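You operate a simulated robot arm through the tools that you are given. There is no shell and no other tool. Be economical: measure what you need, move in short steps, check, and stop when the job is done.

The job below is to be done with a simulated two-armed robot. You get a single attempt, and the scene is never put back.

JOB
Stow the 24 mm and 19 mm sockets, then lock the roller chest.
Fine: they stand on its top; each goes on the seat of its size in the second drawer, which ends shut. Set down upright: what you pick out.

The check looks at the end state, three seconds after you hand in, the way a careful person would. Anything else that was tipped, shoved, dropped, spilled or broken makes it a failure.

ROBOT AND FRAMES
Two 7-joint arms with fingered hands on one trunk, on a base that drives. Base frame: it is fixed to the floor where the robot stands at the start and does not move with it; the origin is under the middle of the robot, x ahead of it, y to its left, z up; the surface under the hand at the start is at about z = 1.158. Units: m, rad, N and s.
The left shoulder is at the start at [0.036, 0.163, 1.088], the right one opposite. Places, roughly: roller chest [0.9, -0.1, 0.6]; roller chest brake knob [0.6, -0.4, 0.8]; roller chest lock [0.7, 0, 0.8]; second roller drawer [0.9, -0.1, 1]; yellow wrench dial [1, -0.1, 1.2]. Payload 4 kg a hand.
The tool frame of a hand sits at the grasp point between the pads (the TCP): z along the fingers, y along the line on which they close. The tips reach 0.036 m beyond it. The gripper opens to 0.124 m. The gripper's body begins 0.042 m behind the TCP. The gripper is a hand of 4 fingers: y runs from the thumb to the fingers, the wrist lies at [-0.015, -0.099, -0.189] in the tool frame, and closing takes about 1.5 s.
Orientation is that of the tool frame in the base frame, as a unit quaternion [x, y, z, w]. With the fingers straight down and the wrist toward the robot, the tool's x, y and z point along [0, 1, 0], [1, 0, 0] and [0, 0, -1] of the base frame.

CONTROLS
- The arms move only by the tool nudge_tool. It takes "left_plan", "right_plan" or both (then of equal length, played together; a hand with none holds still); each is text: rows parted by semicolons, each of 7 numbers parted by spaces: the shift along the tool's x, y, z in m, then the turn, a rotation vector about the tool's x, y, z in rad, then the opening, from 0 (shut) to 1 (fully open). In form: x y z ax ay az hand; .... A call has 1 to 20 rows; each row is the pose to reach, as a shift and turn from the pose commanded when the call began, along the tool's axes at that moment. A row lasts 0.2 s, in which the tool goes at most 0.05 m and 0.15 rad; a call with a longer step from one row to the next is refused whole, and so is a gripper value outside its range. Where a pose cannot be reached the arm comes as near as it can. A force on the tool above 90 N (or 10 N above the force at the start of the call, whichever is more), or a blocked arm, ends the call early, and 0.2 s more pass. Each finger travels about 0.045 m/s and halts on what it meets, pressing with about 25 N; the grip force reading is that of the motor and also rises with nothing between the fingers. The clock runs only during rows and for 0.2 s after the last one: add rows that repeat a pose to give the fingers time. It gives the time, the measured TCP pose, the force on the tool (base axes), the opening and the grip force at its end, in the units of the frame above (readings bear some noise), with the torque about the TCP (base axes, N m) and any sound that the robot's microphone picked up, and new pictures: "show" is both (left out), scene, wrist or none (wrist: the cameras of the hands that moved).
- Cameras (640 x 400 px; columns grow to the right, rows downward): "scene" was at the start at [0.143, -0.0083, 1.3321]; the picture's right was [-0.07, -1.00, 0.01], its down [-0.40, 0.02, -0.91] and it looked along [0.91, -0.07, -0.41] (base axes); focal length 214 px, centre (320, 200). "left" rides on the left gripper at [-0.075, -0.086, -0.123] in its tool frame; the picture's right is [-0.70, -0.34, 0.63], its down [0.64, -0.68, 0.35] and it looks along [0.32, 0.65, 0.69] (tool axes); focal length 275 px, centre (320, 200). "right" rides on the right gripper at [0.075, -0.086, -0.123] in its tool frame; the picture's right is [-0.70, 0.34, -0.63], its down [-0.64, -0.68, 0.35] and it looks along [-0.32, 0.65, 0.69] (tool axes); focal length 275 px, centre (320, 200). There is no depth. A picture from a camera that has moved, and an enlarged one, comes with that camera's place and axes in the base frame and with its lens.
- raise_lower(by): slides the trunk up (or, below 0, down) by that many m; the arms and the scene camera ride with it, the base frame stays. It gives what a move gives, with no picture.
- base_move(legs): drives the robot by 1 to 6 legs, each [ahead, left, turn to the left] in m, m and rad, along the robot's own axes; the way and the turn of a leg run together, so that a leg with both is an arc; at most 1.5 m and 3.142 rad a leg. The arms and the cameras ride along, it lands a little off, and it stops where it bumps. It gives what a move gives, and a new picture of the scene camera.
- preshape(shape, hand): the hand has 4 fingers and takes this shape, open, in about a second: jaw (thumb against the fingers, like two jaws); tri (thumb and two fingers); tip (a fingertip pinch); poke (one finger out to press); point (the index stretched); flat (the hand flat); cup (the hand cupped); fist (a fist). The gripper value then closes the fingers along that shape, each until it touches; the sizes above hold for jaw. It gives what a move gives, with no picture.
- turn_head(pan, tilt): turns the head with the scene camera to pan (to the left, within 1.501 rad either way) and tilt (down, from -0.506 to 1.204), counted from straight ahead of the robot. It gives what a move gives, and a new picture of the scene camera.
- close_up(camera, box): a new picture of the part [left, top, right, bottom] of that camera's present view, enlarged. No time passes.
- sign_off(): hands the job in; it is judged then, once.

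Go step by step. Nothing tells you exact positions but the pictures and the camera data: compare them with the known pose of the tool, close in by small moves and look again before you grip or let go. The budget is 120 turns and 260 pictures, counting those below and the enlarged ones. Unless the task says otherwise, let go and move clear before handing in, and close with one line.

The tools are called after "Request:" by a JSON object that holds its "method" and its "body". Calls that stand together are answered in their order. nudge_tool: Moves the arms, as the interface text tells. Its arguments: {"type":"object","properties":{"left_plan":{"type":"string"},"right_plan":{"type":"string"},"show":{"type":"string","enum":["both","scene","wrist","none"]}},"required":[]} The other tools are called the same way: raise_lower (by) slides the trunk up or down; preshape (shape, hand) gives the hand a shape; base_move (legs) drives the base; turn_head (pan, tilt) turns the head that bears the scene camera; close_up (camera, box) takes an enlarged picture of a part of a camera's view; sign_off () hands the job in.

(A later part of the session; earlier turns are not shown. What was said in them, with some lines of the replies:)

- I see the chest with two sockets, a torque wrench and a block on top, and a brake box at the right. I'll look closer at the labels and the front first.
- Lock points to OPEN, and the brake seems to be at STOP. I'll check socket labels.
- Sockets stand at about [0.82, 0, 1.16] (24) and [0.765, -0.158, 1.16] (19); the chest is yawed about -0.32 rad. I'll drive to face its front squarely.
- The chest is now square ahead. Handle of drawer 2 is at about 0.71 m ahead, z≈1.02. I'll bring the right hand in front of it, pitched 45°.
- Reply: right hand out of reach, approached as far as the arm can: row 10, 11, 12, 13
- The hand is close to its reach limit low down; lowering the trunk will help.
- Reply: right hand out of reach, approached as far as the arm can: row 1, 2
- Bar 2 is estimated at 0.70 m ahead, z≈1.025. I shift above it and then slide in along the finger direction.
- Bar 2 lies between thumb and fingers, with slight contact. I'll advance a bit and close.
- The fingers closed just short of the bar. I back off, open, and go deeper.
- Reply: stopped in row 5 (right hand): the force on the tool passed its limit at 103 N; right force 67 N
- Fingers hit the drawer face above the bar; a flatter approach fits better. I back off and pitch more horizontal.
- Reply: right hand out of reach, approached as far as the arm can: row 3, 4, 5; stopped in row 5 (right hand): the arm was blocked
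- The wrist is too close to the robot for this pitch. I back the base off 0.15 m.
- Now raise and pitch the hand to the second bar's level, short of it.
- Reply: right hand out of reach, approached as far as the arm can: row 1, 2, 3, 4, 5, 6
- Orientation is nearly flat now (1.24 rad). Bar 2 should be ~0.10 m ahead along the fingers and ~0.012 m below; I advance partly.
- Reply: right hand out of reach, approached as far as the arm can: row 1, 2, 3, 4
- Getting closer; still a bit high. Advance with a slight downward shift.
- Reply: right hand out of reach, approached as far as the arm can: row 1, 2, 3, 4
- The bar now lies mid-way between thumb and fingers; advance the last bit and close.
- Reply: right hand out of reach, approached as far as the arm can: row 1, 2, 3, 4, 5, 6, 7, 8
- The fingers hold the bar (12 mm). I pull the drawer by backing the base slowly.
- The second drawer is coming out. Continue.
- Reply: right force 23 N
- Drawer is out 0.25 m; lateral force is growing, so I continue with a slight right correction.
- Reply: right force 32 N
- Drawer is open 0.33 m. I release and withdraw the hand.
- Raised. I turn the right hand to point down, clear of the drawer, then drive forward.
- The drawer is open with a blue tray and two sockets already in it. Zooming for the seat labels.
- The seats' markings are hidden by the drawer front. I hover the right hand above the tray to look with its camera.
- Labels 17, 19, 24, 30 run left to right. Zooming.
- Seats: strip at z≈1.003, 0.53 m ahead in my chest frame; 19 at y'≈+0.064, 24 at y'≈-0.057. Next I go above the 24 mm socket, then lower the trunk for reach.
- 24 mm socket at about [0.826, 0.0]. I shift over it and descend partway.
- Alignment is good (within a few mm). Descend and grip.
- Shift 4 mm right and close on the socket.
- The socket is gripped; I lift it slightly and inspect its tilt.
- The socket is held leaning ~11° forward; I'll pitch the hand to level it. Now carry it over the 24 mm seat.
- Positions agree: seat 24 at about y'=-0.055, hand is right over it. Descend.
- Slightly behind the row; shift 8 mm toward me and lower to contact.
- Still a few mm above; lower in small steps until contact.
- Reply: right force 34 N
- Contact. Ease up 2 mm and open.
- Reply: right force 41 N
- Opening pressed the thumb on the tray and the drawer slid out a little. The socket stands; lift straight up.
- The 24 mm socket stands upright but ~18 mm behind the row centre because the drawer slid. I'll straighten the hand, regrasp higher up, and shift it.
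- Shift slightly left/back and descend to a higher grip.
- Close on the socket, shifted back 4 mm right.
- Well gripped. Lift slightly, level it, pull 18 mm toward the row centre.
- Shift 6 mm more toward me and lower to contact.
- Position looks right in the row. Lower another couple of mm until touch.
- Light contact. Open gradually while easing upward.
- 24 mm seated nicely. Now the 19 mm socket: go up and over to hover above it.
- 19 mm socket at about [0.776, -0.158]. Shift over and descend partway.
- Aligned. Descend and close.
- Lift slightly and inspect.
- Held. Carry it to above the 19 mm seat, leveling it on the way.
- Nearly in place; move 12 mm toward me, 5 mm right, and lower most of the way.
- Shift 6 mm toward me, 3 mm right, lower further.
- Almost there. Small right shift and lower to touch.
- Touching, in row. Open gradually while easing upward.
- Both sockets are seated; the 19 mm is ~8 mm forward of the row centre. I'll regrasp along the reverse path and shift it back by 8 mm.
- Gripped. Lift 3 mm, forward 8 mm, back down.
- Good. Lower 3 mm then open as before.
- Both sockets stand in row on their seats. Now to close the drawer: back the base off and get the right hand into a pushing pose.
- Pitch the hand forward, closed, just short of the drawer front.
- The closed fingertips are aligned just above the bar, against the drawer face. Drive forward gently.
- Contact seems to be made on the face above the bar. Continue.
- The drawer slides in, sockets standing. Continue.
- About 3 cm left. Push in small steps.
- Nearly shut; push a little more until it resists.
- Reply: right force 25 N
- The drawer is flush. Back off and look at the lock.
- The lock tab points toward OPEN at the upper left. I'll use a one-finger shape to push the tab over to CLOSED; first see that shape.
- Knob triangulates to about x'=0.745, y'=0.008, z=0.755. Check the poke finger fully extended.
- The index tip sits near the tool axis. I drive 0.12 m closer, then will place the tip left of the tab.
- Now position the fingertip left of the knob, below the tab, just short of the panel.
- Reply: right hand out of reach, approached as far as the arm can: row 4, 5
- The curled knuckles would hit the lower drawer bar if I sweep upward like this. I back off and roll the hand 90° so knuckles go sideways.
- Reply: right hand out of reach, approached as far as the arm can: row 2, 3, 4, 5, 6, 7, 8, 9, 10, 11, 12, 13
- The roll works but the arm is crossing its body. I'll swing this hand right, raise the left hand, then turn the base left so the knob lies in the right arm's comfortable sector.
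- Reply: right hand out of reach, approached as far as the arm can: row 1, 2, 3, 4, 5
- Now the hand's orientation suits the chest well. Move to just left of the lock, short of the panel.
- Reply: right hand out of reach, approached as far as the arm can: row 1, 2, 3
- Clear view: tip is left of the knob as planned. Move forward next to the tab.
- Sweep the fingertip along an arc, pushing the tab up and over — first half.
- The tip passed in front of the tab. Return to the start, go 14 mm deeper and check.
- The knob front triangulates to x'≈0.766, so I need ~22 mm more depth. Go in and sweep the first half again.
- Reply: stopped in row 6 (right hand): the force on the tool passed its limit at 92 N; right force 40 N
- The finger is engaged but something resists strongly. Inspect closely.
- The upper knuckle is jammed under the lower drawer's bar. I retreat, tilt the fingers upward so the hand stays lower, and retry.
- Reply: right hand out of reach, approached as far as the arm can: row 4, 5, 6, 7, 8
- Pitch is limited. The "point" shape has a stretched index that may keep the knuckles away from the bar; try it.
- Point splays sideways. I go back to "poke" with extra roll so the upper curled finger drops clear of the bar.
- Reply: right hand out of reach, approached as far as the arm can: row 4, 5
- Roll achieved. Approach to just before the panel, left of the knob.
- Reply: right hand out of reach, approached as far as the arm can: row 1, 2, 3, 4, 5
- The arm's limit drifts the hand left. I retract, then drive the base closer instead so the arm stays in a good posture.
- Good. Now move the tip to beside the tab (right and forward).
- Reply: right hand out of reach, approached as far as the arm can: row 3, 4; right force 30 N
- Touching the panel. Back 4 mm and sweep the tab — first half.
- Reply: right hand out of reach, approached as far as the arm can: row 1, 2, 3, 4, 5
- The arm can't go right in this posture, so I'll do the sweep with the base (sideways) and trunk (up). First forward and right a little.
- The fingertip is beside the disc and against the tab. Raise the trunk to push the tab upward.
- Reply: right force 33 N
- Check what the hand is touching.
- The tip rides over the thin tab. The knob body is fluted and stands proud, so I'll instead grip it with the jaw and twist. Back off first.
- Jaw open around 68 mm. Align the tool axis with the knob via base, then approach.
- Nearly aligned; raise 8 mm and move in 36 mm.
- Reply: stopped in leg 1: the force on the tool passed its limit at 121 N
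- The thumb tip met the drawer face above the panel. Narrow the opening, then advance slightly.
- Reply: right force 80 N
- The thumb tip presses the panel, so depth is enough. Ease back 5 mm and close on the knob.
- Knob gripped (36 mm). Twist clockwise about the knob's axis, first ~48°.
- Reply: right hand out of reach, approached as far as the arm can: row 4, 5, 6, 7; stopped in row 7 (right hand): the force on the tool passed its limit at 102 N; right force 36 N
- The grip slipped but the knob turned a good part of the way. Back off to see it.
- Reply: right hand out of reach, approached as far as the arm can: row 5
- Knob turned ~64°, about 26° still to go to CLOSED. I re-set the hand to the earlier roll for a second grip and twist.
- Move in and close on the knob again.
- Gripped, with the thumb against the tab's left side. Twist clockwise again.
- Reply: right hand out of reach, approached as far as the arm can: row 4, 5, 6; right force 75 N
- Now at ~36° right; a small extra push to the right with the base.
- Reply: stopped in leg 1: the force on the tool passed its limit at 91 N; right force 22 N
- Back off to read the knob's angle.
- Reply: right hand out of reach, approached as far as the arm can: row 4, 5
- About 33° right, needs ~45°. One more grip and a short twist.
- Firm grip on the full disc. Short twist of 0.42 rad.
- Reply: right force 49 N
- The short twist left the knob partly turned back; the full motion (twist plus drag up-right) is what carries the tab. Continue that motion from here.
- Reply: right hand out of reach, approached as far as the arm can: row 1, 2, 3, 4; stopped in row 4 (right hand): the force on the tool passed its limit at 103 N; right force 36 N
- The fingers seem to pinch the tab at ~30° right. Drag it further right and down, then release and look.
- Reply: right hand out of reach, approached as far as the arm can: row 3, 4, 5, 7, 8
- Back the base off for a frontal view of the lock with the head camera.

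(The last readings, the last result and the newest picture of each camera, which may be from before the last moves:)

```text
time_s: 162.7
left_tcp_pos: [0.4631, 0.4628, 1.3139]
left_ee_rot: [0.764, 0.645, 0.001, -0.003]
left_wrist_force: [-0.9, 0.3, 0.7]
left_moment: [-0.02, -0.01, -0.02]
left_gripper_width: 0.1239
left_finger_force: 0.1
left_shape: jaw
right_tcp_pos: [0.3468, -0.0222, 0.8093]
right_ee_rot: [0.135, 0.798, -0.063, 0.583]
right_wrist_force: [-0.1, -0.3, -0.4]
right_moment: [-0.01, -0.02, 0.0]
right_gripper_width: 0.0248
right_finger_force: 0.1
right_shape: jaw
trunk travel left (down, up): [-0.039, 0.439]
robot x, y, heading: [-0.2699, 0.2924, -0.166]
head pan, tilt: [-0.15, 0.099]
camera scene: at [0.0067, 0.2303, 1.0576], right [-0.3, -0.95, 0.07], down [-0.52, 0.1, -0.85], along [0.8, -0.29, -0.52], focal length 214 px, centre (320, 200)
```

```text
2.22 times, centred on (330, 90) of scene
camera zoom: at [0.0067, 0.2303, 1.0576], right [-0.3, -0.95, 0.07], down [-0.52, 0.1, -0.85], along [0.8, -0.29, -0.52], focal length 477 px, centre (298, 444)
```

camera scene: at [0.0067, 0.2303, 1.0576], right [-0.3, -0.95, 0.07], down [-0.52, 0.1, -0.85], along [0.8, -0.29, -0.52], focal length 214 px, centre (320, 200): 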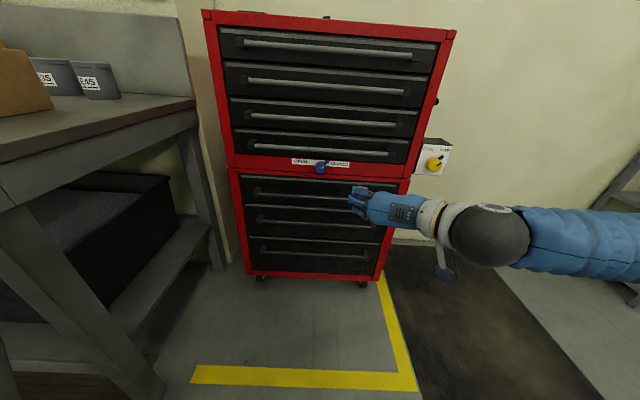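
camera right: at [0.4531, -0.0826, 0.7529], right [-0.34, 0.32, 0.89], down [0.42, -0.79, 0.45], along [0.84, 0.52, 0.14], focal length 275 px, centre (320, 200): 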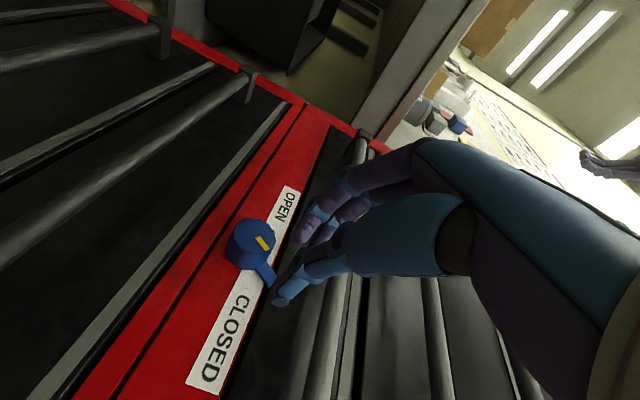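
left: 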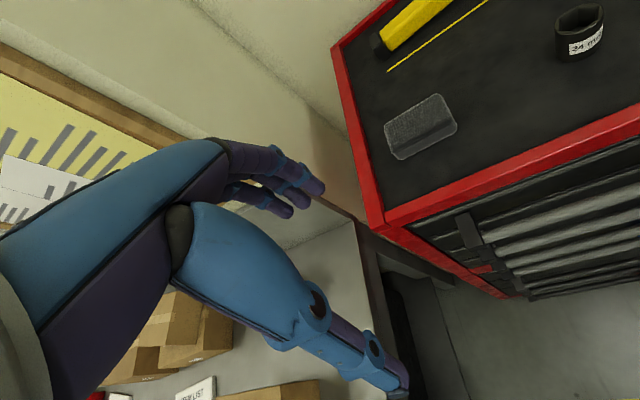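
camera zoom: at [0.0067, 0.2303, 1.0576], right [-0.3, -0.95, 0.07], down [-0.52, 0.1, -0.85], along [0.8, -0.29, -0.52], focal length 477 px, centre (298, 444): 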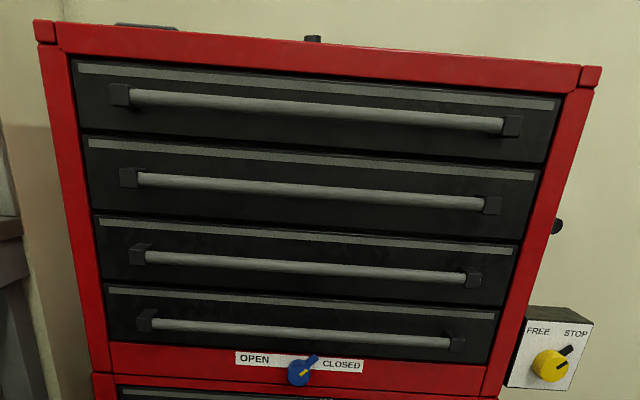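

The tab now clearly points to CLOSED and drawer 2 is flush. I'll raise for a last check of the chest top.

Request:
{"method": "raise_lower", "body": {"by": 0.3}}

Request:
{"method": "turn_head", "body": {"pan": -0.15, "tilt": 0.5}}

Request:
{"method": "close_up", "body": {"camera": "scene", "box": [190, 20, 470, 200]}}

```text
time_s: 165.7
left_tcp_pos: [0.465, 0.4627, 1.6138]
left_ee_rot: [0.764, 0.645, 0.001, -0.002]
left_wrist_force: [-0.6, -0.4, 0.6]
left_moment: [0.02, -0.02, 0.0]
left_gripper_width: 0.1238
left_finger_force: 0.0
left_shape: jaw
right_tcp_pos: [0.3108, -0.017, 1.2341]
right_ee_rot: [0.131, 0.744, -0.063, 0.652]
right_wrist_force: [0.1, 0.3, 0.9]
right_moment: [0.03, 0.0, 0.03]
right_gripper_width: 0.0248
right_finger_force: 0.1
right_shape: jaw
trunk travel left (down, up): [-0.339, 0.139]
robot x, y, heading: [-0.2759, 0.2936, -0.166]
head pan, tilt: [-0.15, 0.099]
```

```text
time_s: 166.5
left_tcp_pos: [0.4631, 0.4637, 1.6133]
left_ee_rot: [0.764, 0.645, 0.0, -0.003]
left_wrist_force: [-0.7, 0.3, -0.8]
left_moment: [0.01, -0.01, -0.01]
left_gripper_width: 0.1236
left_finger_force: 0.0
left_shape: jaw
right_tcp_pos: [0.3112, -0.016, 1.2356]
right_ee_rot: [0.132, 0.743, -0.064, 0.653]
right_wrist_force: [0.5, 0.8, -0.3]
right_moment: [-0.01, 0.0, 0.01]
right_gripper_width: 0.0248
right_finger_force: 0.0
right_shape: jaw
trunk travel left (down, up): [-0.339, 0.139]
robot x, y, heading: [-0.2727, 0.2935, -0.168]
head pan, tilt: [-0.15, 0.499]
camera scene: at [-0.1722, 0.2607, 1.4133], right [-0.31, -0.95, 0.01], down [-0.49, 0.16, -0.85], along [0.81, -0.27, -0.52], focal length 214 px, centre (320, 200)
```

scene: 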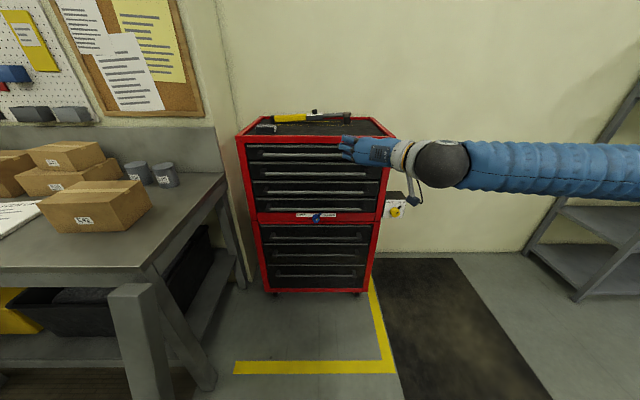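

```text
2.22 times, centred on (330, 110) of scene
camera zoom: at [-0.1722, 0.2607, 1.4133], right [-0.31, -0.95, 0.01], down [-0.49, 0.16, -0.85], along [0.81, -0.27, -0.52], focal length 477 px, centre (298, 400)
```

zoom: 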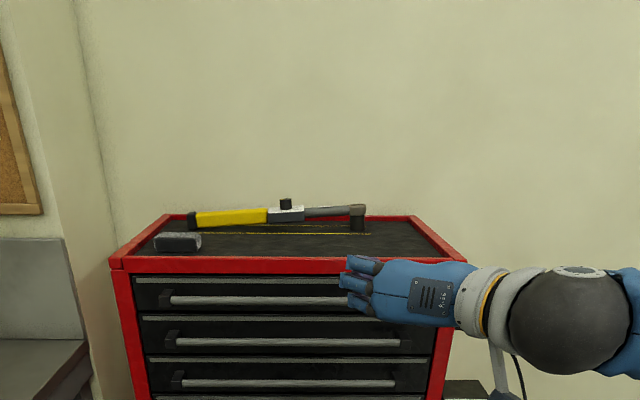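

The wrench and block on top are where they were, drawer 2 is flush, the lock tab points to CLOSED, and both hands are clear. I'm handing in.

Request:
{"method": "sign_off", "body": {}}

```text
The job is handed in.
```

The 24 mm and 19 mm sockets stand upright on their seats in the second drawer, the drawer is shut, and the lock points to CLOSED; I did not tug a drawer to test the lock.
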